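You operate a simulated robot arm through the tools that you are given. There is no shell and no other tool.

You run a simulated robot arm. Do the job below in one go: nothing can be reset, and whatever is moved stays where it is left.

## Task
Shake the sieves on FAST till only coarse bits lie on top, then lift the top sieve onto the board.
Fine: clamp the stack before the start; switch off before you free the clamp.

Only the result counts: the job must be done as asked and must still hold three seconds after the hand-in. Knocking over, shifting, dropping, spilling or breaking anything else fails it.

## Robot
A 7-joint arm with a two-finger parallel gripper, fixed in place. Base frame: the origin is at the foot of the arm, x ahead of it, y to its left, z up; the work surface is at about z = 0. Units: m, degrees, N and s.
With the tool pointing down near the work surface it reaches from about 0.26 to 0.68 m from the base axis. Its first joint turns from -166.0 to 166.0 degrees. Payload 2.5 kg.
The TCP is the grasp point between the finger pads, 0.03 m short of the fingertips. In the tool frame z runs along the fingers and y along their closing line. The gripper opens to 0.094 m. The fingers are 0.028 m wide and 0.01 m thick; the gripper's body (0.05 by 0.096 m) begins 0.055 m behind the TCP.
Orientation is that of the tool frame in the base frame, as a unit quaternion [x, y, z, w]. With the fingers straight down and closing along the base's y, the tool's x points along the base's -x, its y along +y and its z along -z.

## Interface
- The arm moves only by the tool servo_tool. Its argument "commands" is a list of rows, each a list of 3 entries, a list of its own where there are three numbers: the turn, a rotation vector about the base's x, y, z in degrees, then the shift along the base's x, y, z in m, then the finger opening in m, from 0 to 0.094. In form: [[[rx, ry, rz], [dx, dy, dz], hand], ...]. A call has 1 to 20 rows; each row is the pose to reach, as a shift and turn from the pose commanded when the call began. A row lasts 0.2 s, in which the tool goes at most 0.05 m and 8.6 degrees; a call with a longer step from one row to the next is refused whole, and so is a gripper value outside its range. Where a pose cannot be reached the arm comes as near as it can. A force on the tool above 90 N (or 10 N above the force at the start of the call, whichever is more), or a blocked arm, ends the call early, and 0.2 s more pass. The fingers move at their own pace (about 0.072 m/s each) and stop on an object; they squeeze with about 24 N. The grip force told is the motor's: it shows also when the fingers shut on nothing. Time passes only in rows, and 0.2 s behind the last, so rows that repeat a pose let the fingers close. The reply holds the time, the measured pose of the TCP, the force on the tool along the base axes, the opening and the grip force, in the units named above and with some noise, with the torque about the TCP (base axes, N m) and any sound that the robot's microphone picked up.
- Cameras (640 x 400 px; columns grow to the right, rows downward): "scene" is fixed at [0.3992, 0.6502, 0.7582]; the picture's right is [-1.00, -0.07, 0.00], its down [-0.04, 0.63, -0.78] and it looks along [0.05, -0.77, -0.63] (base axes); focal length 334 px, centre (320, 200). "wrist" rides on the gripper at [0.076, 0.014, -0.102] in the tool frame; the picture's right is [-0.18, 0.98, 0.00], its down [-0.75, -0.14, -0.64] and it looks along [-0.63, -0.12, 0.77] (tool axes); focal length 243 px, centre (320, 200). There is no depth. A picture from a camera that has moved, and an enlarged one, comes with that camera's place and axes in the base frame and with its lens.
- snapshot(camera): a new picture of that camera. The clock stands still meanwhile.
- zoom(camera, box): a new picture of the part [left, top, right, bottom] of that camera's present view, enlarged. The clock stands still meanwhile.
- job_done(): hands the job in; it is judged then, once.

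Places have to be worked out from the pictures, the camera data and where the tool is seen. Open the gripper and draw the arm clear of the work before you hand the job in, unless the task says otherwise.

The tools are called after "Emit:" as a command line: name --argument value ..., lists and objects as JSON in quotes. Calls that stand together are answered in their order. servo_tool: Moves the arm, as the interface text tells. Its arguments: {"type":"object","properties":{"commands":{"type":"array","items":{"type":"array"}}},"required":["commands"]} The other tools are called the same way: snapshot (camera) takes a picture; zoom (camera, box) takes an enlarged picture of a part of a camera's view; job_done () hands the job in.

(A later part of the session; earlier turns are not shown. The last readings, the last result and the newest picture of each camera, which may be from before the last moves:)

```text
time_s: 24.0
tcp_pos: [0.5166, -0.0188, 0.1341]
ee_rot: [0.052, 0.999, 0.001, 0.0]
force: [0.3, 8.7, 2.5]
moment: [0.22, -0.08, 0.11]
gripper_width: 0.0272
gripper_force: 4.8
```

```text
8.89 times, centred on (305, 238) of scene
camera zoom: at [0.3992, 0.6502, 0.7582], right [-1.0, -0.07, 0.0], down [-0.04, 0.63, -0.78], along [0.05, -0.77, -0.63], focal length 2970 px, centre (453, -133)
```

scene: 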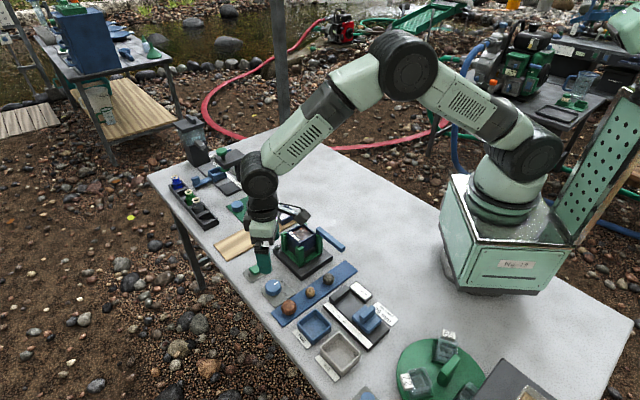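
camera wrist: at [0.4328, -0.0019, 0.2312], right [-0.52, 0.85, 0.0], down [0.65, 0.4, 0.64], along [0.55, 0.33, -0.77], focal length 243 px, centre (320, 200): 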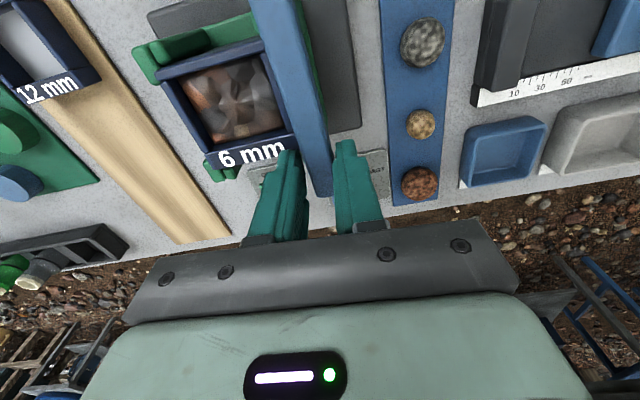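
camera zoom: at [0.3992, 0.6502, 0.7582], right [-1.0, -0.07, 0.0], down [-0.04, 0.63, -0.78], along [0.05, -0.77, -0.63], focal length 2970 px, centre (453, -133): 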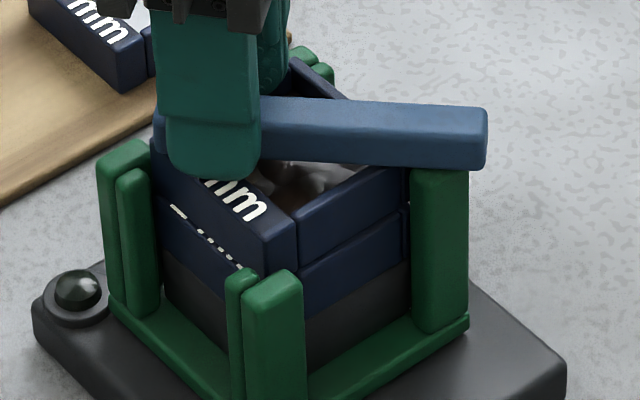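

The lever hit its stop: the whole spring-mounted cradle shifted slightly (about 2–3 mm) under 9 N. I back the fingers off and check that the cradle returns and the bar stays over the stack.

Emit:
servo_tool --commands '[[[0, 0, 3], [0.0002, 0.0039, 0], 0.022], [[0, 0, 6], [0.0004, 0.0078, 0], 0.024], [[0, 0, 6], [0.0004, 0.0078, 0], 0.028], [[0, 0, 6], [0.0004, 0.0078, 0], 0.028]]'

Emit:
zoom --camera "wrist" --box '[140, 0, 400, 210]'

Emit:
zoom --camera "scene" --box '[275, 215, 335, 260]'

```text
time_s: 25.0
tcp_pos: [0.5181, -0.0105, 0.132]
ee_rot: [-0.001, 1.0, 0.0, 0.0]
force: [-0.6, -0.3, -0.9]
moment: [0.01, -0.03, 0.03]
gripper_width: 0.028
gripper_force: 0.0
```

```text
1.90 times, centred on (270, 105) of wrist
camera zoom: at [0.4415, 0.0022, 0.2348], right [0.18, 0.98, 0.0], down [0.75, -0.14, 0.64], along [0.63, -0.12, -0.77], focal length 462 px, centre (415, 381)
```

zoom: 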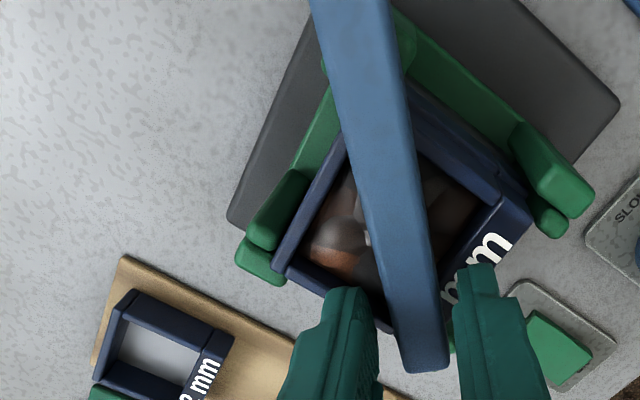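

```text
8.89 times, centred on (305, 238) of scene
camera zoom: at [0.3992, 0.6502, 0.7582], right [-1.0, -0.07, 0.0], down [-0.04, 0.63, -0.78], along [0.05, -0.77, -0.63], focal length 2970 px, centre (453, -133)
```

zoom: 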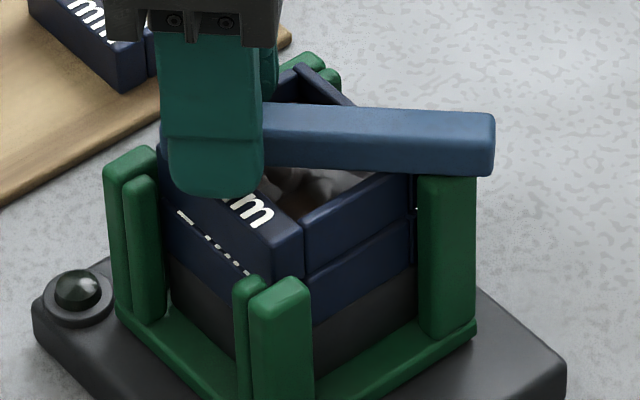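

The cradle sprang back and the bar rests at its stop across the stack's diagonal, so the stack is clamped. I lift off and move above the switch's ON end (rocker centre ≈ (0.612, 0.0585), ON toward +x+y), closing the fingers.

Emit:
servo_tool --commands '[[[0, 0, 0], [0, 0, 0.02], 0.03], [[0, 0, 0], [0, 0, 0.06], 0.03], [[0, 0, -8], [0.02, 0.015, 0.08], 0.02], [[0, 0, -16], [0.04, 0.03, 0.08], 0.0], [[0, 0, -24], [0.06, 0.045, 0.08], 0.0], [[0, 0, -32], [0.08, 0.06, 0.07], 0.0], [[0, 0, -40], [0.095, 0.072, 0.05], 0.0], [[0, 0, -45], [0.1055, 0.0805, 0.02], 0.0], [[0, 0, -45], [0.1055, 0.0805, -0.01], 0.0], [[0, 0, -45], [0.1055, 0.0805, -0.02], 0.0], [[0, 0, -45], [0.1055, 0.0805, -0.02], 0.0]]'

Emit:
snapshot --camera "wrist"

Emit:
zoom --camera "wrist" --box '[240, 60, 400, 190]'

Emit:
zoom --camera "scene" --box '[220, 200, 340, 290]'

```text
time_s: 27.4
tcp_pos: [0.6227, 0.0698, 0.113]
ee_rot: [0.382, 0.924, -0.001, 0.0]
force: [-0.3, 0.1, 0.7]
moment: [0.03, 0.01, -0.01]
gripper_width: 0.0002
gripper_force: 24.4
```

```text
taken
camera wrist: at [0.5785, 0.133, 0.2147], right [0.83, 0.56, 0.0], down [0.43, -0.63, 0.64], along [0.36, -0.53, -0.77], focal length 243 px, centre (320, 200)
```

wrist: 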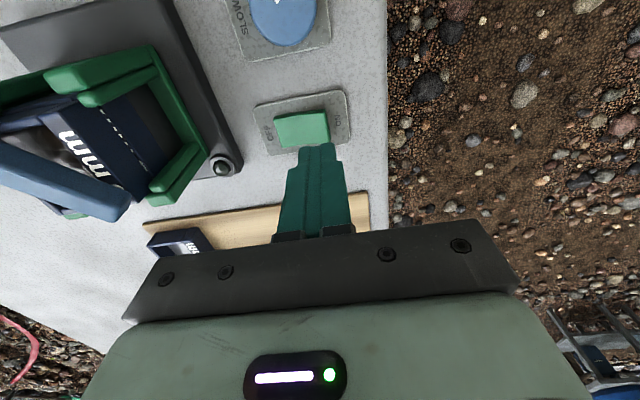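

```text
3.08 times, centred on (320, 125) of wrist
camera zoom: at [0.5785, 0.133, 0.2147], right [0.83, 0.56, 0.0], down [0.43, -0.63, 0.64], along [0.36, -0.53, -0.77], focal length 746 px, centre (320, 431)
```

zoom: 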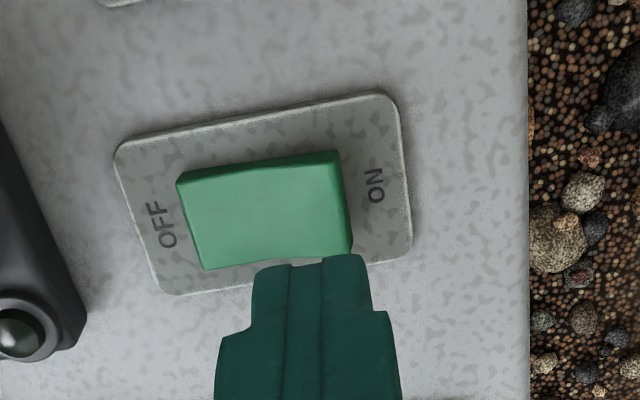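

```text
4.44 times, centred on (280, 245) of scene
camera zoom: at [0.3992, 0.6502, 0.7582], right [-1.0, -0.07, 0.0], down [-0.04, 0.63, -0.78], along [0.05, -0.77, -0.63], focal length 1485 px, centre (498, 0)
```

zoom: 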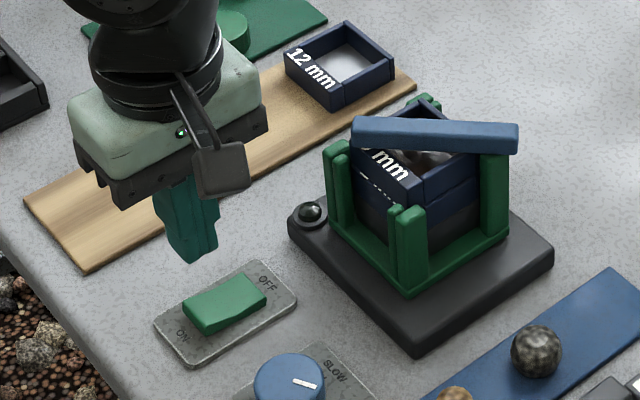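

The bar lies over the stack as intended; the lamp is dark. The rocker's ON end is at about (0.624, 0.0655), so I shift slightly and descend to just above it.

Emit:
servo_tool --commands '[[[0, 0, 0], [0.002, -0.0045, -0.02], 0.0], [[0, 0, 0], [0.002, -0.0045, -0.045], 0.0], [[0, 0, 0], [0.002, -0.0045, -0.055], 0.0], [[0, 0, 0], [0.002, -0.0045, -0.055], 0.0]]'

Emit:
zoom --camera "wrist" --box '[240, 60, 400, 190]'

Emit:
zoom --camera "scene" --box '[230, 230, 310, 290]'

```text
time_s: 28.4
tcp_pos: [0.6249, 0.0639, 0.0589]
ee_rot: [0.382, 0.924, 0.0, 0.0]
force: [0.6, -1.1, -0.4]
moment: [-0.02, -0.05, 0.01]
gripper_width: 0.0001
gripper_force: 23.9
```

```text
3.08 times, centred on (320, 125) of wrist
camera zoom: at [0.581, 0.1287, 0.1599], right [0.83, 0.56, 0.0], down [0.43, -0.63, 0.64], along [0.36, -0.53, -0.77], focal length 746 px, centre (320, 431)
```

zoom: 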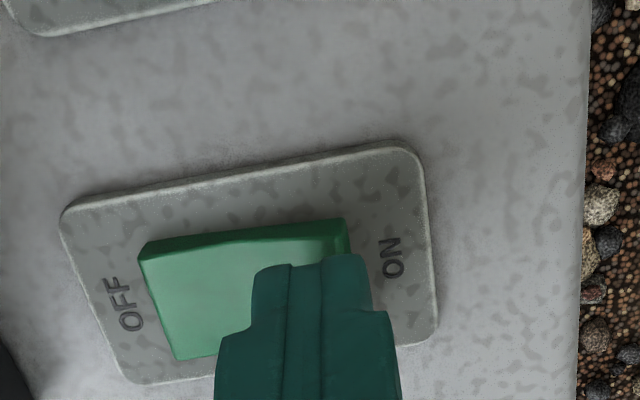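

```text
6.67 times, centred on (270, 260) of scene
camera zoom: at [0.3992, 0.6502, 0.7582], right [-1.0, -0.07, 0.0], down [-0.04, 0.63, -0.78], along [0.05, -0.77, -0.63], focal length 2227 px, centre (653, -200)
```

zoom: 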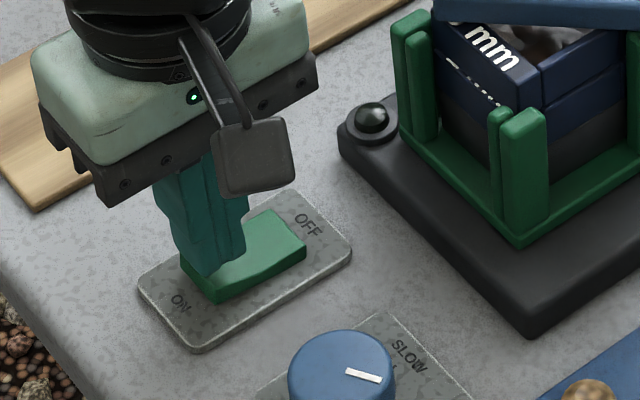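

The fingertip is over the ON end. I press down in small steps, watching force and sound.

Emit:
servo_tool --commands '[[[0, 0, 0], [0, 0, -0.004], 0.0], [[0, 0, 0], [0, 0, -0.008], 0.0], [[0, 0, 0], [0, 0, -0.01], 0.0]]'

Emit:
zoom --camera "scene" --box '[230, 230, 310, 290]'

```text
time_s: 29.2
tcp_pos: [0.6265, 0.0653, 0.0495]
ee_rot: [0.383, 0.924, 0.0, 0.0]
force: [0.0, 0.0, 1.2]
moment: [-0.01, -0.03, 0.02]
gripper_width: 0.0
gripper_force: 23.3
```

```text
6.67 times, centred on (270, 260) of scene
camera zoom: at [0.3992, 0.6502, 0.7582], right [-1.0, -0.07, 0.0], down [-0.04, 0.63, -0.78], along [0.05, -0.77, -0.63], focal length 2227 px, centre (653, -200)
```

zoom: 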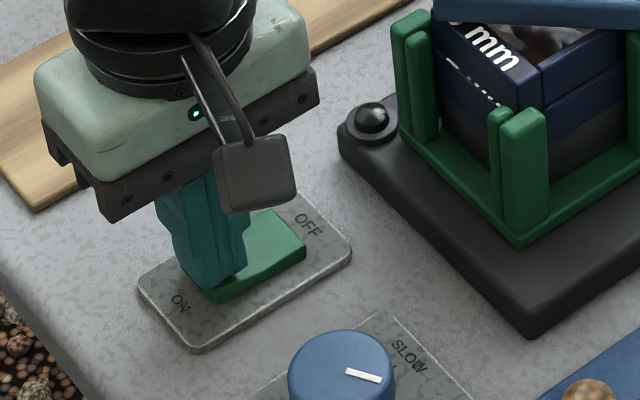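

Just touching (1 N) with the fingertips at z≈0.02. I press further in 2–3 mm steps.

Emit:
servo_tool --commands '[[[0, 0, 0], [0, 0, -0.003], 0.0], [[0, 0, 0], [0, 0, -0.005], 0.0], [[0, 0, 0], [0, 0, -0.005], 0.0]]'

Emit:
zoom --camera "scene" --box '[230, 210, 350, 290]'

```text
time_s: 30.0
tcp_pos: [0.6252, 0.0636, 0.0441]
ee_rot: [0.383, 0.924, 0.001, 0.0]
force: [-13.1, 0.5, 23.5]
moment: [-0.19, 0.54, -0.08]
gripper_width: 0.0
gripper_force: 24.2
```

```text
5.00 times, centred on (290, 250) of scene
camera zoom: at [0.3992, 0.6502, 0.7582], right [-1.0, -0.07, 0.0], down [-0.04, 0.63, -0.78], along [0.05, -0.77, -0.63], focal length 1670 px, centre (470, -50)
```

zoom: 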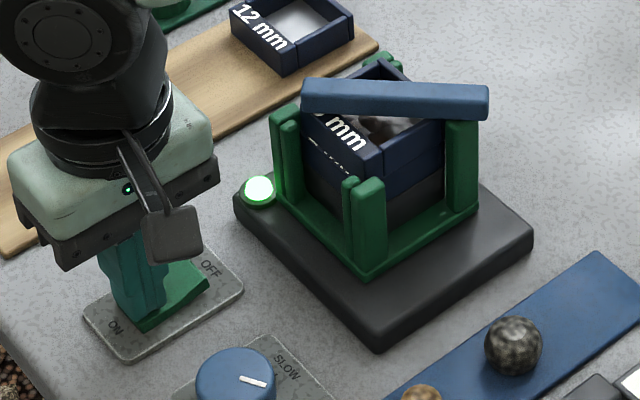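

The lamp turned green: the shaker is on. I lift straight off the switch and watch.

Emit:
servo_tool --commands '[[[0, 0, 0], [0, 0, 0.02], 0.0], [[0, 0, 0], [0, 0, 0.06], 0.0], [[0, 0, 0], [0, 0, 0.1], 0.0], [[0, 0, 0], [0, 0, 0.1], 0.0]]'

Emit:
zoom --camera "scene" --box '[230, 210, 350, 290]'

Emit:
snapshot --camera "wrist"

```text
time_s: 31.0
tcp_pos: [0.6228, 0.0652, 0.1432]
ee_rot: [0.382, 0.924, 0.0, 0.0]
force: [-0.7, 0.1, -0.6]
moment: [-0.01, 0.0, 0.01]
gripper_width: 0.0002
gripper_force: 23.9
```

```text
5.00 times, centred on (290, 250) of scene
camera zoom: at [0.3992, 0.6502, 0.7582], right [-1.0, -0.07, 0.0], down [-0.04, 0.63, -0.78], along [0.05, -0.77, -0.63], focal length 1670 px, centre (470, -50)
```

zoom: 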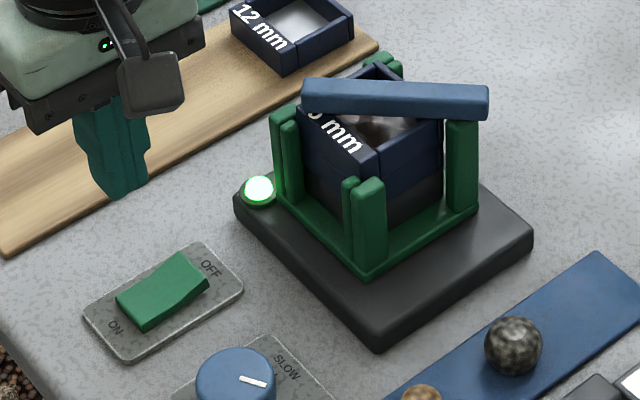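

```text
taken
camera wrist: at [0.5796, 0.1286, 0.2451], right [0.83, 0.56, 0.0], down [0.43, -0.63, 0.64], along [0.36, -0.53, -0.77], focal length 243 px, centre (320, 200)
```

wrist: 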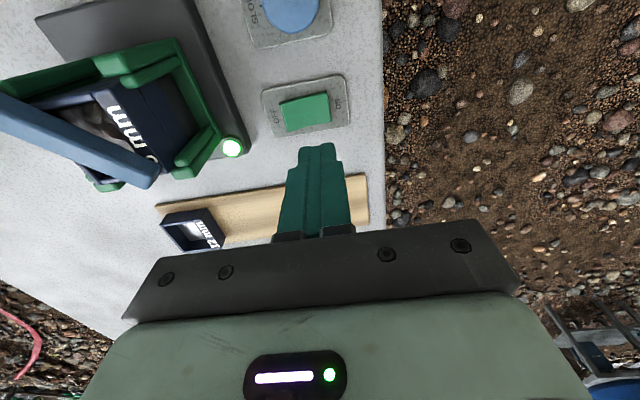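

The shaker is running (lamp green, rocker on ON, knob on FAST). I move the hand high above the stack to watch the top sieve's contents.

Emit:
servo_tool --commands '[[[0, 0, 0], [0, 0, 0.04], 0.0], [[0, 0, 0], [-0.02, -0.01, 0.08], 0.0], [[0, 0, 0], [-0.05, -0.025, 0.106], 0.0], [[0, 0, 0], [-0.085, -0.045, 0.106], 0.0], [[0, 0, 0], [-0.11, -0.06, 0.106], 0.0], [[0, 0, 0], [-0.128, -0.072, 0.106], 0.0], [[0, 0, 0], [-0.128, -0.072, 0.106], 0.0]]'

Emit:
snapshot --camera "wrist"

Emit:
zoom --camera "wrist" --box '[260, 40, 380, 140]'

Emit:
zoom --camera "scene" --box '[260, 205, 340, 265]'

```text
time_s: 32.6
tcp_pos: [0.4944, -0.008, 0.2492]
ee_rot: [0.383, 0.924, 0.0, 0.0]
force: [0.4, 0.2, -1.0]
moment: [-0.03, 0.0, -0.02]
gripper_width: 0.0
gripper_force: 23.9
```

```text
taken
camera wrist: at [0.4509, 0.056, 0.3507], right [0.83, 0.56, 0.0], down [0.43, -0.63, 0.64], along [0.36, -0.53, -0.77], focal length 243 px, centre (320, 200)
```

wrist: 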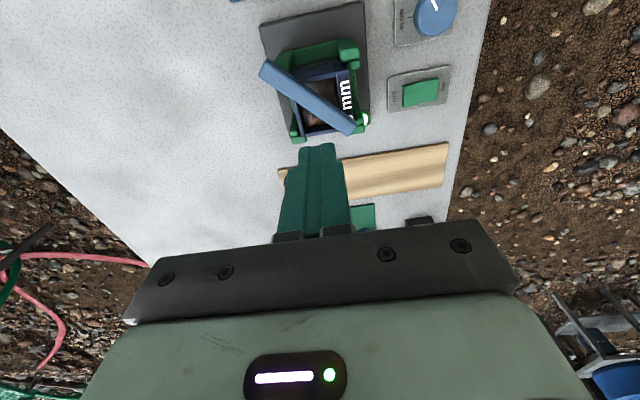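

```text
4.00 times, centred on (320, 90) of wrist
camera zoom: at [0.4509, 0.056, 0.3507], right [0.83, 0.56, 0.0], down [0.43, -0.63, 0.64], along [0.36, -0.53, -0.77], focal length 970 px, centre (320, 640)
```

zoom: 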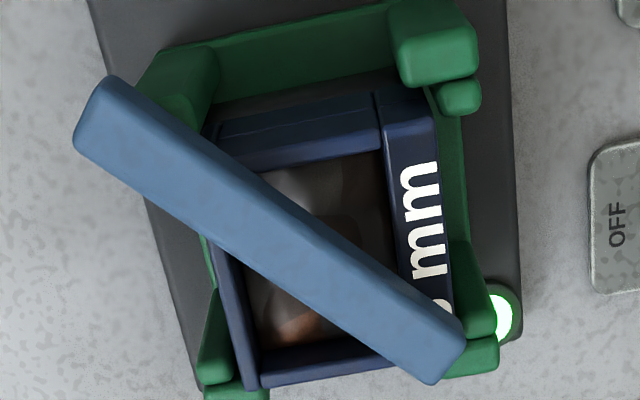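

```text
6.67 times, centred on (300, 235) of scene
camera zoom: at [0.3992, 0.6502, 0.7582], right [-1.0, -0.07, 0.0], down [-0.04, 0.63, -0.78], along [0.05, -0.77, -0.63], focal length 2227 px, centre (453, -33)
```

zoom: 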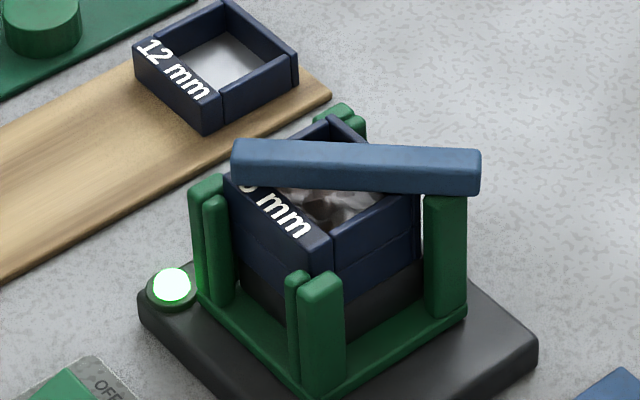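

The stack is jostling with the lamp green, held by the bar. I wait 4 s and look again.

Emit:
servo_tool --commands '[[[0, 0, 0], [0, 0, 0], 0.0], [[0, 0, 0], [0, 0, 0], 0.0], [[0, 0, 0], [0, 0, 0], 0.0], [[0, 0, 0], [0, 0, 0], 0.0], [[0, 0, 0], [0, 0, 0], 0.0], [[0, 0, 0], [0, 0, 0], 0.0], [[0, 0, 0], [0, 0, 0], 0.0], [[0, 0, 0], [0, 0, 0], 0.0], [[0, 0, 0], [0, 0, 0], 0.0], [[0, 0, 0], [0, 0, 0], 0.0], [[0, 0, 0], [0, 0, 0], 0.0], [[0, 0, 0], [0, 0, 0], 0.0], [[0, 0, 0], [0, 0, 0], 0.0], [[0, 0, 0], [0, 0, 0], 0.0], [[0, 0, 0], [0, 0, 0], 0.0]]'

Emit:
zoom --camera "wrist" --box '[260, 40, 380, 140]'

Emit:
zoom --camera "scene" --box '[275, 210, 335, 250]'

```text
time_s: 35.8
tcp_pos: [0.4947, -0.0073, 0.2495]
ee_rot: [0.382, 0.924, 0.0, 0.0]
force: [-0.4, 0.5, 0.9]
moment: [0.0, -0.02, 0.01]
gripper_width: 0.0
gripper_force: 24.3
```

```text
4.00 times, centred on (320, 90) of wrist
camera zoom: at [0.4512, 0.0562, 0.3507], right [0.83, 0.56, 0.0], down [0.43, -0.63, 0.64], along [0.36, -0.53, -0.77], focal length 970 px, centre (320, 640)
```

zoom: 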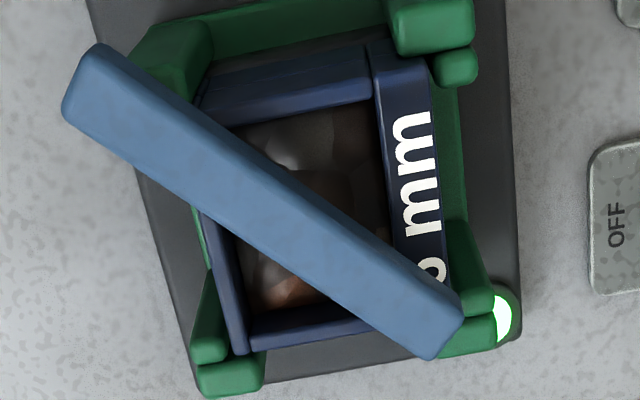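

```text
10.00 times, centred on (305, 230) of scene
camera zoom: at [0.3992, 0.6502, 0.7582], right [-1.0, -0.07, 0.0], down [-0.04, 0.63, -0.78], along [0.05, -0.77, -0.63], focal length 3341 px, centre (470, -100)
```

zoom: 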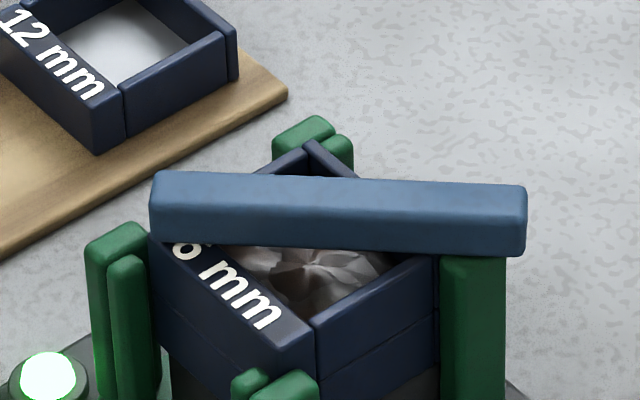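

I zoom in tighter on the sieve interior to tell coarse bits from fines.

Emit:
zoom --camera "wrist" --box '[298, 60, 368, 130]'

Emit:
zoom --camera "scene" --box '[292, 226, 318, 244]'

```text
5.71 times, centred on (333, 95) of wrist
camera zoom: at [0.4512, 0.0562, 0.3507], right [0.83, 0.56, 0.0], down [0.43, -0.63, 0.64], along [0.36, -0.53, -0.77], focal length 1386 px, centre (246, 800)
```

zoom: 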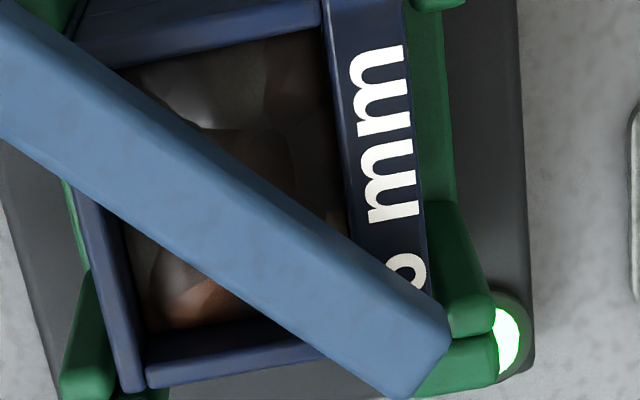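

```text
16.00 times, centred on (305, 235) of scene
camera zoom: at [0.3992, 0.6502, 0.7582], right [-1.0, -0.07, 0.0], down [-0.04, 0.63, -0.78], along [0.05, -0.77, -0.63], focal length 5346 px, centre (560, -360)
```

zoom: 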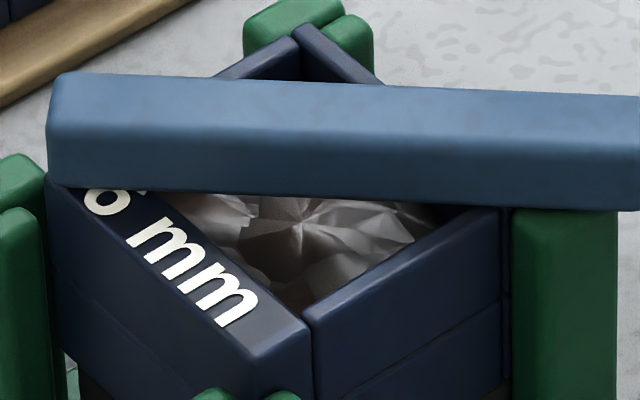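

The interior still looks like a heap of mixed bits. I wait further and compare the same views.

Emit:
servo_tool --commands '[[[0, 0, 0], [0, 0, 0], 0.0], [[0, 0, 0], [0, 0, 0], 0.0], [[0, 0, 0], [0, 0, 0], 0.0], [[0, 0, 0], [0, 0, 0], 0.0], [[0, 0, 0], [0, 0, 0], 0.0], [[0, 0, 0], [0, 0, 0], 0.0], [[0, 0, 0], [0, 0, 0], 0.0], [[0, 0, 0], [0, 0, 0], 0.0], [[0, 0, 0], [0, 0, 0], 0.0], [[0, 0, 0], [0, 0, 0], 0.0], [[0, 0, 0], [0, 0, 0], 0.0], [[0, 0, 0], [0, 0, 0], 0.0], [[0, 0, 0], [0, 0, 0], 0.0], [[0, 0, 0], [0, 0, 0], 0.0], [[0, 0, 0], [0, 0, 0], 0.0], [[0, 0, 0], [0, 0, 0], 0.0], [[0, 0, 0], [0, 0, 0], 0.0], [[0, 0, 0], [0, 0, 0], 0.0], [[0, 0, 0], [0, 0, 0], 0.0], [[0, 0, 0], [0, 0, 0], 0.0]]'

Emit:
zoom --camera "wrist" --box '[298, 60, 368, 130]'

Emit:
zoom --camera "scene" --box '[292, 226, 318, 244]'

```text
time_s: 40.0
tcp_pos: [0.4946, -0.0083, 0.2485]
ee_rot: [0.383, 0.924, -0.001, 0.0]
force: [0.3, -0.4, 0.6]
moment: [-0.04, -0.02, 0.03]
gripper_width: 0.0
gripper_force: 23.5
```

```text
5.71 times, centred on (333, 95) of wrist
camera zoom: at [0.4512, 0.0562, 0.3507], right [0.83, 0.56, 0.0], down [0.43, -0.63, 0.64], along [0.36, -0.53, -0.77], focal length 1386 px, centre (246, 800)
```

zoom: 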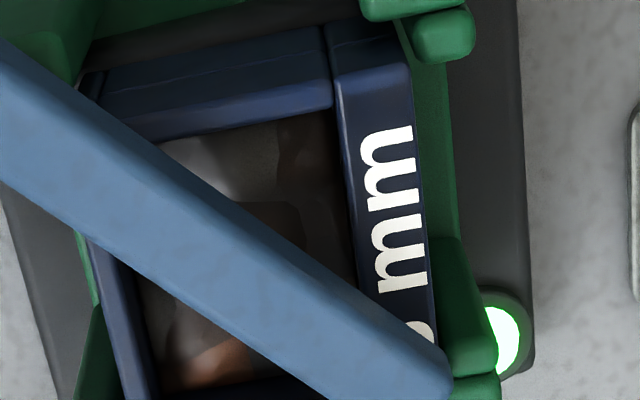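

```text
16.00 times, centred on (305, 235) of scene
camera zoom: at [0.3992, 0.6502, 0.7582], right [-1.0, -0.07, 0.0], down [-0.04, 0.63, -0.78], along [0.05, -0.77, -0.63], focal length 5346 px, centre (560, -360)
```

zoom: 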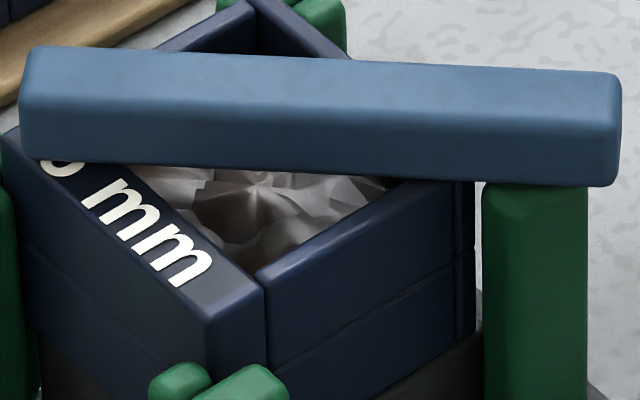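

Compared with the start, the heap's apex has dropped well below the rim and seems to be levelling off. I lower the camera a bit for a clearer look inside.

Emit:
servo_tool --commands '[[[0, 0, 0], [0.01, -0.01, -0.03], 0.0], [[0, 0, 0], [0.02, -0.02, -0.06], 0.0], [[0, 0, 0], [0.02, -0.02, -0.06], 0.0]]'

Emit:
snapshot --camera "wrist"

Emit:
zoom --camera "wrist" --box '[250, 20, 390, 140]'

Emit:
zoom --camera "scene" --box '[292, 226, 318, 244]'

```text
time_s: 40.8
tcp_pos: [0.5155, -0.027, 0.1897]
ee_rot: [0.383, 0.924, 0.001, 0.0]
force: [-0.4, 1.0, -0.1]
moment: [-0.02, 0.0, -0.04]
gripper_width: 0.0001
gripper_force: 23.9
```

```text
taken
camera wrist: at [0.4721, 0.0367, 0.2918], right [0.83, 0.56, 0.0], down [0.43, -0.63, 0.64], along [0.36, -0.53, -0.77], focal length 243 px, centre (320, 200)
```

wrist: 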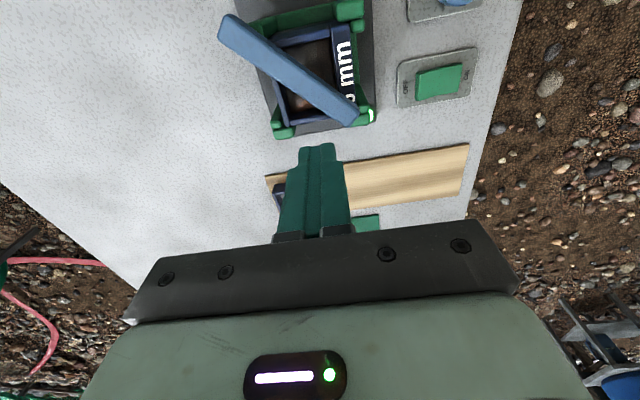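

```text
3.33 times, centred on (320, 80) of wrist
camera zoom: at [0.4721, 0.0367, 0.2918], right [0.83, 0.56, 0.0], down [0.43, -0.63, 0.64], along [0.36, -0.53, -0.77], focal length 809 px, centre (320, 600)
```

zoom: 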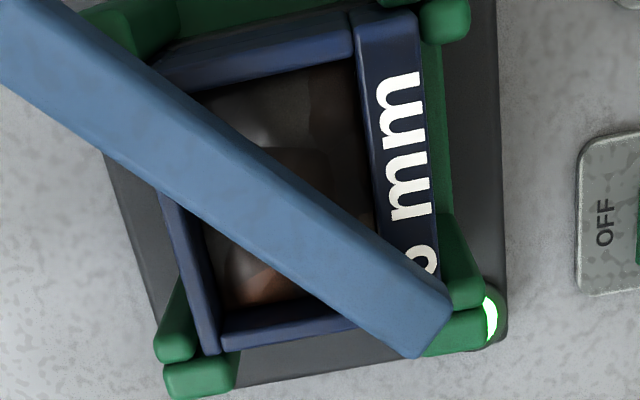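

```text
16.00 times, centred on (305, 235) of scene
camera zoom: at [0.3992, 0.6502, 0.7582], right [-1.0, -0.07, 0.0], down [-0.04, 0.63, -0.78], along [0.05, -0.77, -0.63], focal length 5346 px, centre (560, -360)
```

zoom: 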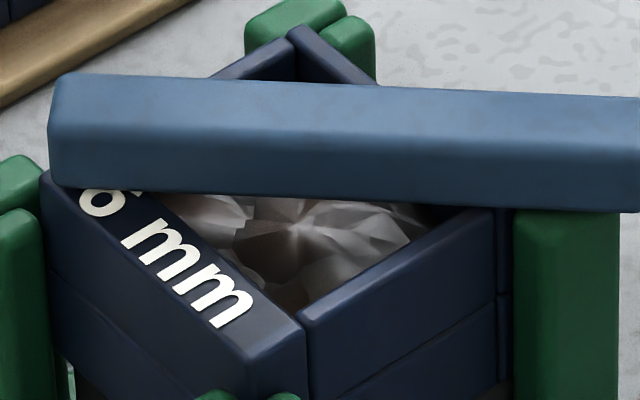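

The hand shadows the sieve, so I move back over the switch and wait there while viewing with the scene camera.

Emit:
servo_tool --commands '[[[0, 0, 0], [0.01, 0.01, 0.03], 0.0], [[0, 0, 0], [0.04, 0.03, 0.03], 0.0], [[0, 0, 0], [0.07, 0.055, 0.02], 0.0], [[0, 0, 0], [0.09, 0.075, 0.0], 0.0], [[0, 0, 0], [0.1, 0.085, -0.03], 0.0], [[0, 0, 0], [0.108, 0.092, -0.05], 0.0], [[0, 0, 0], [0.108, 0.092, -0.05], 0.0]]'

Emit:
zoom --camera "scene" --box '[280, 215, 330, 253]'

Emit:
zoom --camera "wrist" --box '[0, 40, 250, 200]'

```text
time_s: 42.4
tcp_pos: [0.6237, 0.0649, 0.1374]
ee_rot: [0.383, 0.924, 0.0, -0.001]
force: [-0.3, 0.5, -0.6]
moment: [-0.01, 0.04, -0.01]
gripper_width: 0.0001
gripper_force: 24.3
```

```text
10.53 times, centred on (305, 234) of scene
camera zoom: at [0.3992, 0.6502, 0.7582], right [-1.0, -0.07, 0.0], down [-0.04, 0.63, -0.78], along [0.05, -0.77, -0.63], focal length 3517 px, centre (478, -158)
```

zoom: 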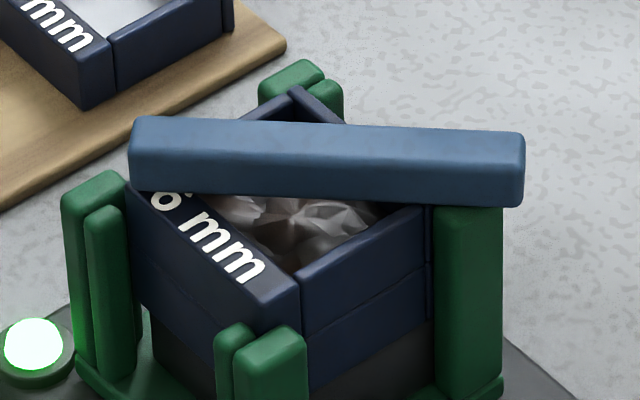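

```text
2.50 times, centred on (125, 120) of wrist
camera zoom: at [0.5809, 0.128, 0.2391], right [0.83, 0.56, 0.0], down [0.43, -0.63, 0.64], along [0.36, -0.53, -0.77], focal length 606 px, centre (808, 400)
```

zoom: 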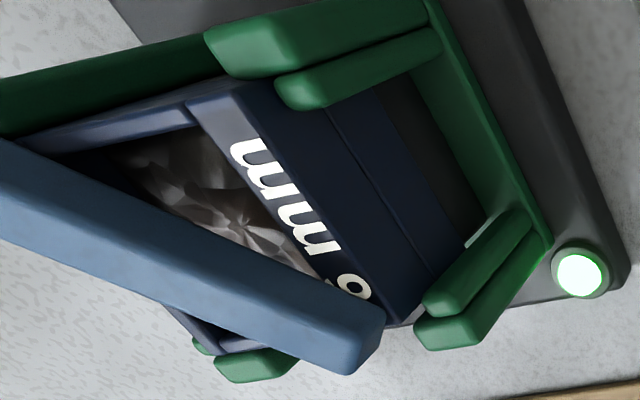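

I wait another 4 s and compare the same scene view again.

Emit:
servo_tool --commands '[[[0, 0, 0], [0, 0, 0], 0.0], [[0, 0, 0], [0, 0, 0], 0.0], [[0, 0, 0], [0, 0, 0], 0.0], [[0, 0, 0], [0, 0, 0], 0.0], [[0, 0, 0], [0, 0, 0], 0.0], [[0, 0, 0], [0, 0, 0], 0.0], [[0, 0, 0], [0, 0, 0], 0.0], [[0, 0, 0], [0, 0, 0], 0.0], [[0, 0, 0], [0, 0, 0], 0.0], [[0, 0, 0], [0, 0, 0], 0.0], [[0, 0, 0], [0, 0, 0], 0.0], [[0, 0, 0], [0, 0, 0], 0.0], [[0, 0, 0], [0, 0, 0], 0.0], [[0, 0, 0], [0, 0, 0], 0.0], [[0, 0, 0], [0, 0, 0], 0.0], [[0, 0, 0], [0, 0, 0], 0.0], [[0, 0, 0], [0, 0, 0], 0.0], [[0, 0, 0], [0, 0, 0], 0.0], [[0, 0, 0], [0, 0, 0], 0.0], [[0, 0, 0], [0, 0, 0], 0.0]]'

Emit:
zoom --camera "scene" --box '[280, 215, 330, 253]'

Emit:
zoom --camera "wrist" --box '[0, 40, 250, 200]'

Emit:
zoom --camera "scene" --box '[292, 226, 318, 244]'

```text
time_s: 46.6
tcp_pos: [0.6248, 0.0649, 0.1377]
ee_rot: [0.382, 0.924, 0.0, 0.0]
force: [0.4, 0.2, 0.9]
moment: [0.03, -0.02, 0.0]
gripper_width: 0.0001
gripper_force: 24.1
```

```text
10.53 times, centred on (305, 234) of scene
camera zoom: at [0.3992, 0.6502, 0.7582], right [-1.0, -0.07, 0.0], down [-0.04, 0.63, -0.78], along [0.05, -0.77, -0.63], focal length 3517 px, centre (478, -158)
```

zoom: 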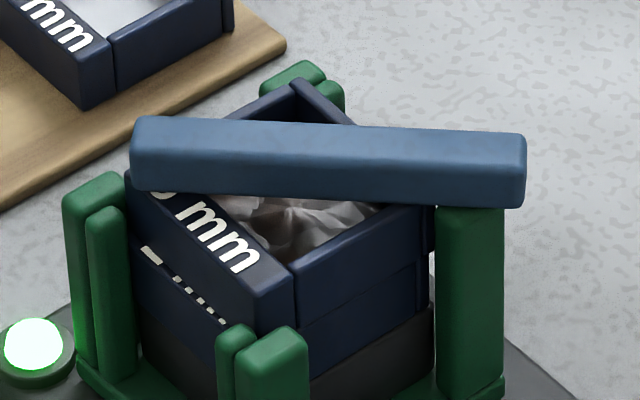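

```text
2.50 times, centred on (125, 120) of wrist
camera zoom: at [0.5808, 0.1277, 0.2393], right [0.83, 0.56, 0.0], down [0.43, -0.63, 0.64], along [0.36, -0.53, -0.77], focal length 606 px, centre (808, 400)
```

zoom: 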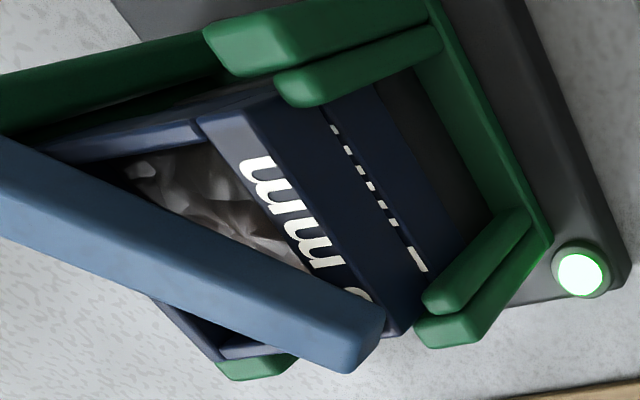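

```text
16.00 times, centred on (305, 235) of scene
camera zoom: at [0.3992, 0.6502, 0.7582], right [-1.0, -0.07, 0.0], down [-0.04, 0.63, -0.78], along [0.05, -0.77, -0.63], focal length 5346 px, centre (560, -360)
```

zoom: 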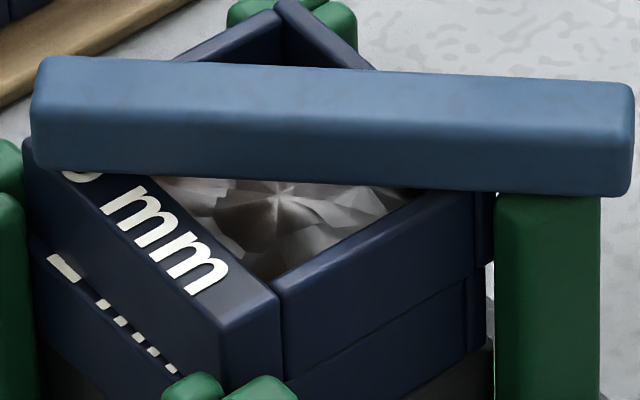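

The bits are moving around, and the level is clearly lower than at the start. I position the camera straight above the sieve (hand off to the side) for a vertical look.

Emit:
servo_tool --commands '[[[0, 0, 0], [0, 0, 0.04], 0.0], [[0, 0, 0], [-0.01, -0.02, 0.08], 0.0], [[0, 0, 0], [-0.03, -0.055, 0.085], 0.0], [[0, 0, 0], [-0.05, -0.09, 0.085], 0.0], [[0, 0, 0], [-0.07, -0.12, 0.085], 0.0], [[0, 0, 0], [-0.085, -0.138, 0.085], 0.0], [[0, 0, 0], [-0.085, -0.138, 0.085], 0.0]]'

Emit:
snapshot --camera "wrist"

Emit:
zoom --camera "wrist" --box '[270, 0, 390, 90]'

Emit:
zoom --camera "scene" --box '[280, 215, 330, 253]'

```text
time_s: 48.2
tcp_pos: [0.538, -0.0759, 0.2244]
ee_rot: [0.383, 0.924, 0.0, 0.0]
force: [-0.9, -0.2, 0.6]
moment: [0.01, -0.02, 0.0]
gripper_width: 0.0
gripper_force: 24.0
```

```text
taken
camera wrist: at [0.4948, -0.0118, 0.3255], right [0.82, 0.57, 0.0], down [0.43, -0.63, 0.64], along [0.36, -0.53, -0.77], focal length 243 px, centre (320, 200)
```

wrist: 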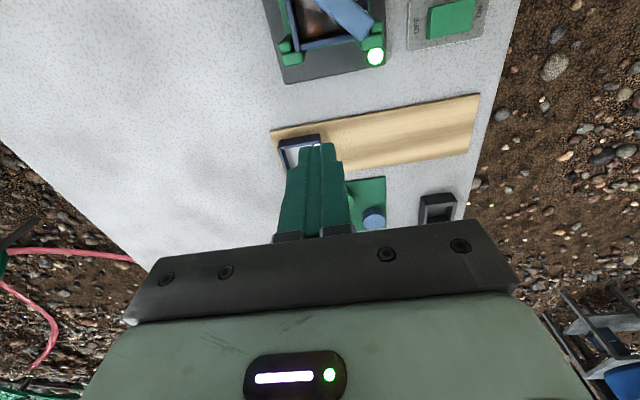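

```text
4.44 times, centred on (330, 45) of wrist
camera zoom: at [0.4948, -0.0118, 0.3255], right [0.82, 0.57, 0.0], down [0.43, -0.63, 0.64], along [0.36, -0.53, -0.77], focal length 1078 px, centre (276, 889)
```

zoom: 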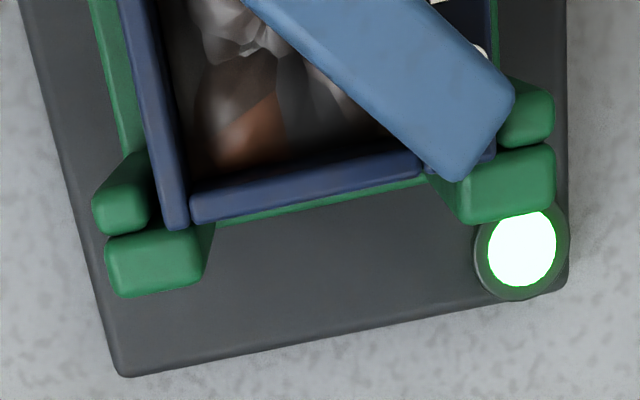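

```text
10.53 times, centred on (305, 234) of scene
camera zoom: at [0.3992, 0.6502, 0.7582], right [-1.0, -0.07, 0.0], down [-0.04, 0.63, -0.78], along [0.05, -0.77, -0.63], focal length 3517 px, centre (478, -158)
```

zoom: 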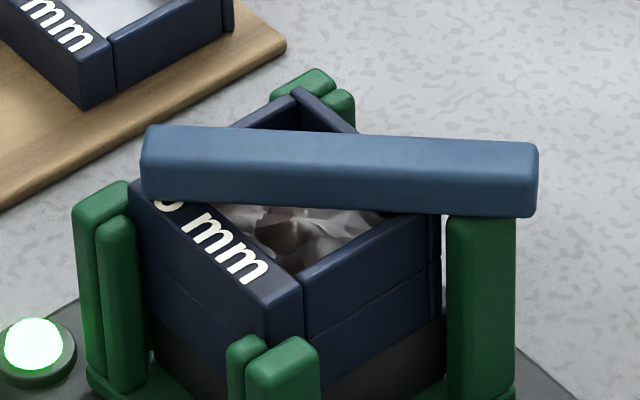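

From above I can see individual large chunks and dark floor gaps. I shift slightly to get the whole sieve in frame.

Emit:
servo_tool --commands '[[[0, 0, 0], [-0.012, 0.022, -0.02], 0.0], [[0, 0, 0], [-0.012, 0.022, -0.02], 0.0]]'

Emit:
zoom --camera "wrist" --box '[270, 0, 380, 80]'

Emit:
zoom --camera "wrist" --box '[285, 0, 355, 50]'

```text
time_s: 48.8
tcp_pos: [0.5262, -0.0524, 0.2056]
ee_rot: [0.383, 0.924, 0.0, 0.0]
force: [0.8, -0.2, 0.1]
moment: [0.0, -0.03, 0.04]
gripper_width: 0.0
gripper_force: 24.4
```

```text
5.00 times, centred on (325, 40) of wrist
camera zoom: at [0.4826, 0.0113, 0.3069], right [0.83, 0.56, 0.0], down [0.43, -0.63, 0.64], along [0.36, -0.53, -0.77], focal length 1213 px, centre (295, 1000)
```

zoom: 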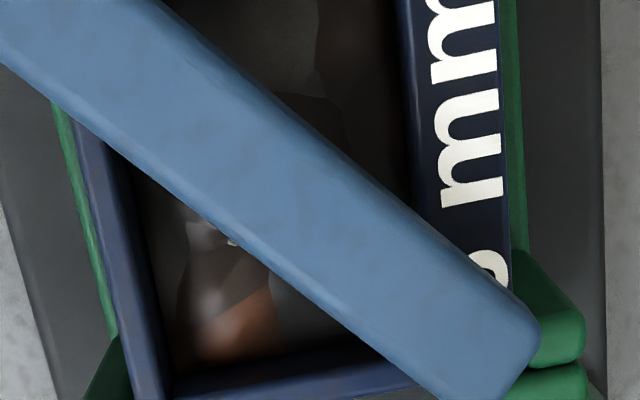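

```text
8.00 times, centred on (320, 25) of wrist
camera zoom: at [0.4826, 0.0113, 0.3069], right [0.83, 0.56, 0.0], down [0.43, -0.63, 0.64], along [0.36, -0.53, -0.77], focal length 1941 px, centre (320, 1600)
```

zoom: 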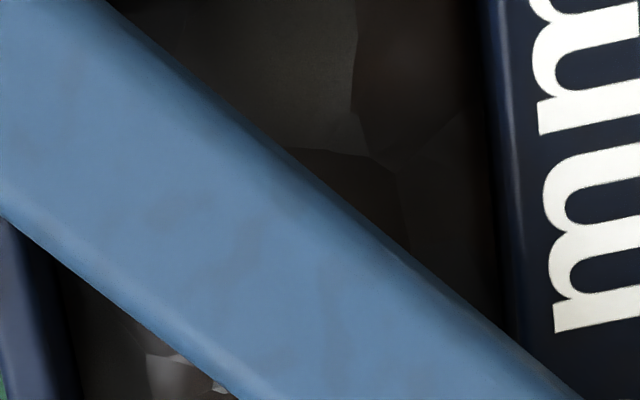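

The interior is too shadowed here; the grey faceted mound in the middle may be the fines heap. I go back beside the switch and keep shaking while watching with the scene camera.

Emit:
servo_tool --commands '[[[0, 0, 0], [0.01, 0.01, 0.03], 0.0], [[0, 0, 0], [0.03, 0.04, 0.03], 0.0], [[0, 0, 0], [0.05, 0.075, 0.02], 0.0], [[0, 0, 0], [0.075, 0.1, 0.0], 0.0], [[0, 0, 0], [0.097, 0.116, -0.03], 0.0], [[0, 0, 0], [0.097, 0.116, -0.065], 0.0], [[0, 0, 0], [0.097, 0.116, -0.065], 0.0], [[0, 0, 0], [0.097, 0.116, -0.065], 0.0], [[0, 0, 0], [0.097, 0.116, -0.065], 0.0], [[0, 0, 0], [0.097, 0.116, -0.065], 0.0], [[0, 0, 0], [0.097, 0.116, -0.065], 0.0], [[0, 0, 0], [0.097, 0.116, -0.065], 0.0], [[0, 0, 0], [0.097, 0.116, -0.065], 0.0], [[0, 0, 0], [0.097, 0.116, -0.065], 0.0], [[0, 0, 0], [0.097, 0.116, -0.065], 0.0], [[0, 0, 0], [0.097, 0.116, -0.065], 0.0], [[0, 0, 0], [0.097, 0.116, -0.065], 0.0], [[0, 0, 0], [0.097, 0.116, -0.065], 0.0], [[0, 0, 0], [0.097, 0.116, -0.065], 0.0], [[0, 0, 0], [0.097, 0.116, -0.065], 0.0]]'

Emit:
zoom --camera "scene" --box '[292, 226, 318, 244]'

Emit:
zoom --camera "scene" --box '[280, 215, 330, 253]'

Emit:
zoom --camera "wrist" --box '[20, 60, 140, 140]'

```text
time_s: 53.0
tcp_pos: [0.6232, 0.0663, 0.1398]
ee_rot: [0.382, 0.924, 0.0, 0.0]
force: [-0.1, 0.4, -0.5]
moment: [-0.01, 0.0, -0.01]
gripper_width: 0.0
gripper_force: 24.2
```

```text
16.00 times, centred on (305, 235) of scene
camera zoom: at [0.3992, 0.6502, 0.7582], right [-1.0, -0.07, 0.0], down [-0.04, 0.63, -0.78], along [0.05, -0.77, -0.63], focal length 5346 px, centre (560, -360)
```

zoom: 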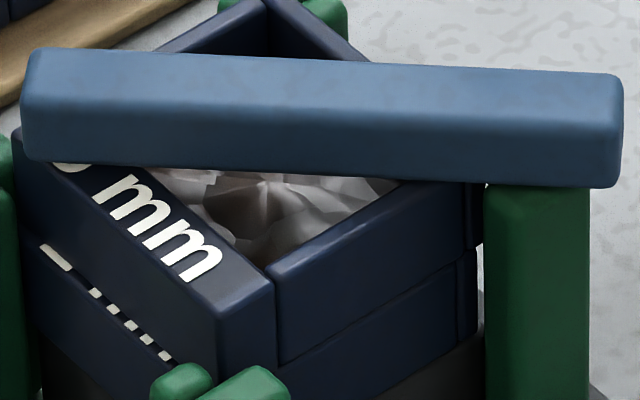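

```text
10.53 times, centred on (305, 234) of scene
camera zoom: at [0.3992, 0.6502, 0.7582], right [-1.0, -0.07, 0.0], down [-0.04, 0.63, -0.78], along [0.05, -0.77, -0.63], focal length 3517 px, centre (478, -158)
```

zoom: 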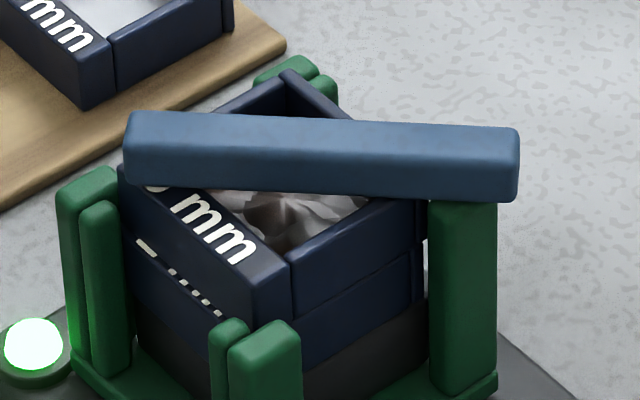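

```text
5.00 times, centred on (80, 100) of wrist
camera zoom: at [0.5799, 0.1285, 0.2421], right [0.83, 0.56, 0.0], down [0.43, -0.63, 0.64], along [0.36, -0.53, -0.77], focal length 1213 px, centre (1520, 700)
```

zoom: 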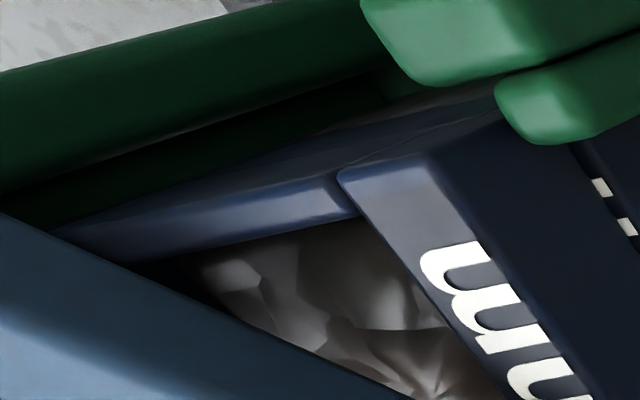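

The level has stayed roughly constant since about t=35 s, noticeably lower than the start. I keep shaking some more to be safe and compare.

Emit:
servo_tool --commands '[[[0, 0, 0], [0, 0, 0], 0.0], [[0, 0, 0], [0, 0, 0], 0.0], [[0, 0, 0], [0, 0, 0], 0.0], [[0, 0, 0], [0, 0, 0], 0.0], [[0, 0, 0], [0, 0, 0], 0.0], [[0, 0, 0], [0, 0, 0], 0.0], [[0, 0, 0], [0, 0, 0], 0.0], [[0, 0, 0], [0, 0, 0], 0.0], [[0, 0, 0], [0, 0, 0], 0.0], [[0, 0, 0], [0, 0, 0], 0.0], [[0, 0, 0], [0, 0, 0], 0.0], [[0, 0, 0], [0, 0, 0], 0.0], [[0, 0, 0], [0, 0, 0], 0.0], [[0, 0, 0], [0, 0, 0], 0.0], [[0, 0, 0], [0, 0, 0], 0.0], [[0, 0, 0], [0, 0, 0], 0.0], [[0, 0, 0], [0, 0, 0], 0.0], [[0, 0, 0], [0, 0, 0], 0.0], [[0, 0, 0], [0, 0, 0], 0.0], [[0, 0, 0], [0, 0, 0], 0.0]]'

Emit:
zoom --camera "scene" --box '[292, 226, 318, 244]'

Emit:
servo_tool --commands '[[[0, 0, 0], [0, 0, 0], 0.0], [[0, 0, 0], [0, 0, 0], 0.0], [[0, 0, 0], [0, 0, 0], 0.0], [[0, 0, 0], [0, 0, 0], 0.0], [[0, 0, 0], [0, 0, 0], 0.0], [[0, 0, 0], [0, 0, 0], 0.0], [[0, 0, 0], [0, 0, 0], 0.0], [[0, 0, 0], [0, 0, 0], 0.0], [[0, 0, 0], [0, 0, 0], 0.0], [[0, 0, 0], [0, 0, 0], 0.0], [[0, 0, 0], [0, 0, 0], 0.0], [[0, 0, 0], [0, 0, 0], 0.0], [[0, 0, 0], [0, 0, 0], 0.0], [[0, 0, 0], [0, 0, 0], 0.0], [[0, 0, 0], [0, 0, 0], 0.0], [[0, 0, 0], [0, 0, 0], 0.0], [[0, 0, 0], [0, 0, 0], 0.0], [[0, 0, 0], [0, 0, 0], 0.0], [[0, 0, 0], [0, 0, 0], 0.0], [[0, 0, 0], [0, 0, 0], 0.0]]'

Emit:
zoom --camera "scene" --box '[292, 226, 318, 244]'

```text
time_s: 57.2
tcp_pos: [0.6236, 0.0656, 0.1411]
ee_rot: [0.383, 0.924, 0.0, 0.0]
force: [0.6, 0.3, 0.1]
moment: [-0.04, 0.0, 0.01]
gripper_width: 0.0
gripper_force: 23.7
```

```text
16.00 times, centred on (305, 235) of scene
camera zoom: at [0.3992, 0.6502, 0.7582], right [-1.0, -0.07, 0.0], down [-0.04, 0.63, -0.78], along [0.05, -0.77, -0.63], focal length 5346 px, centre (560, -360)
```

zoom: 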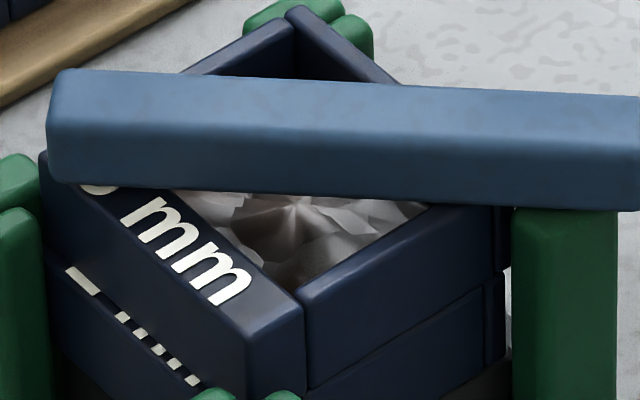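

```text
time_s: 61.4
tcp_pos: [0.6237, 0.0658, 0.1399]
ee_rot: [0.383, 0.924, 0.0, 0.0]
force: [-0.3, 0.4, 0.3]
moment: [0.02, 0.02, -0.03]
gripper_width: 0.0
gripper_force: 24.3
```

```text
16.00 times, centred on (305, 235) of scene
camera zoom: at [0.3992, 0.6502, 0.7582], right [-1.0, -0.07, 0.0], down [-0.04, 0.63, -0.78], along [0.05, -0.77, -0.63], focal length 5346 px, centre (560, -360)
```

zoom: 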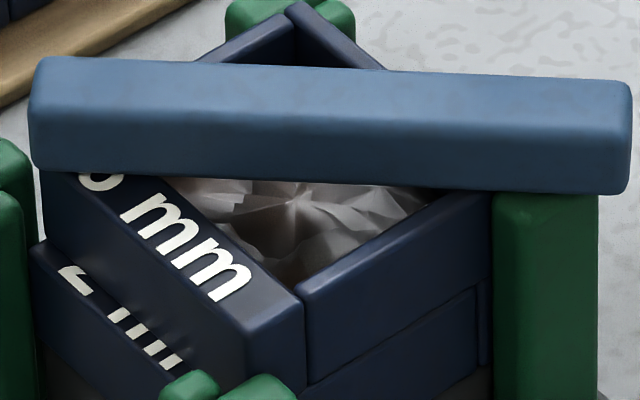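

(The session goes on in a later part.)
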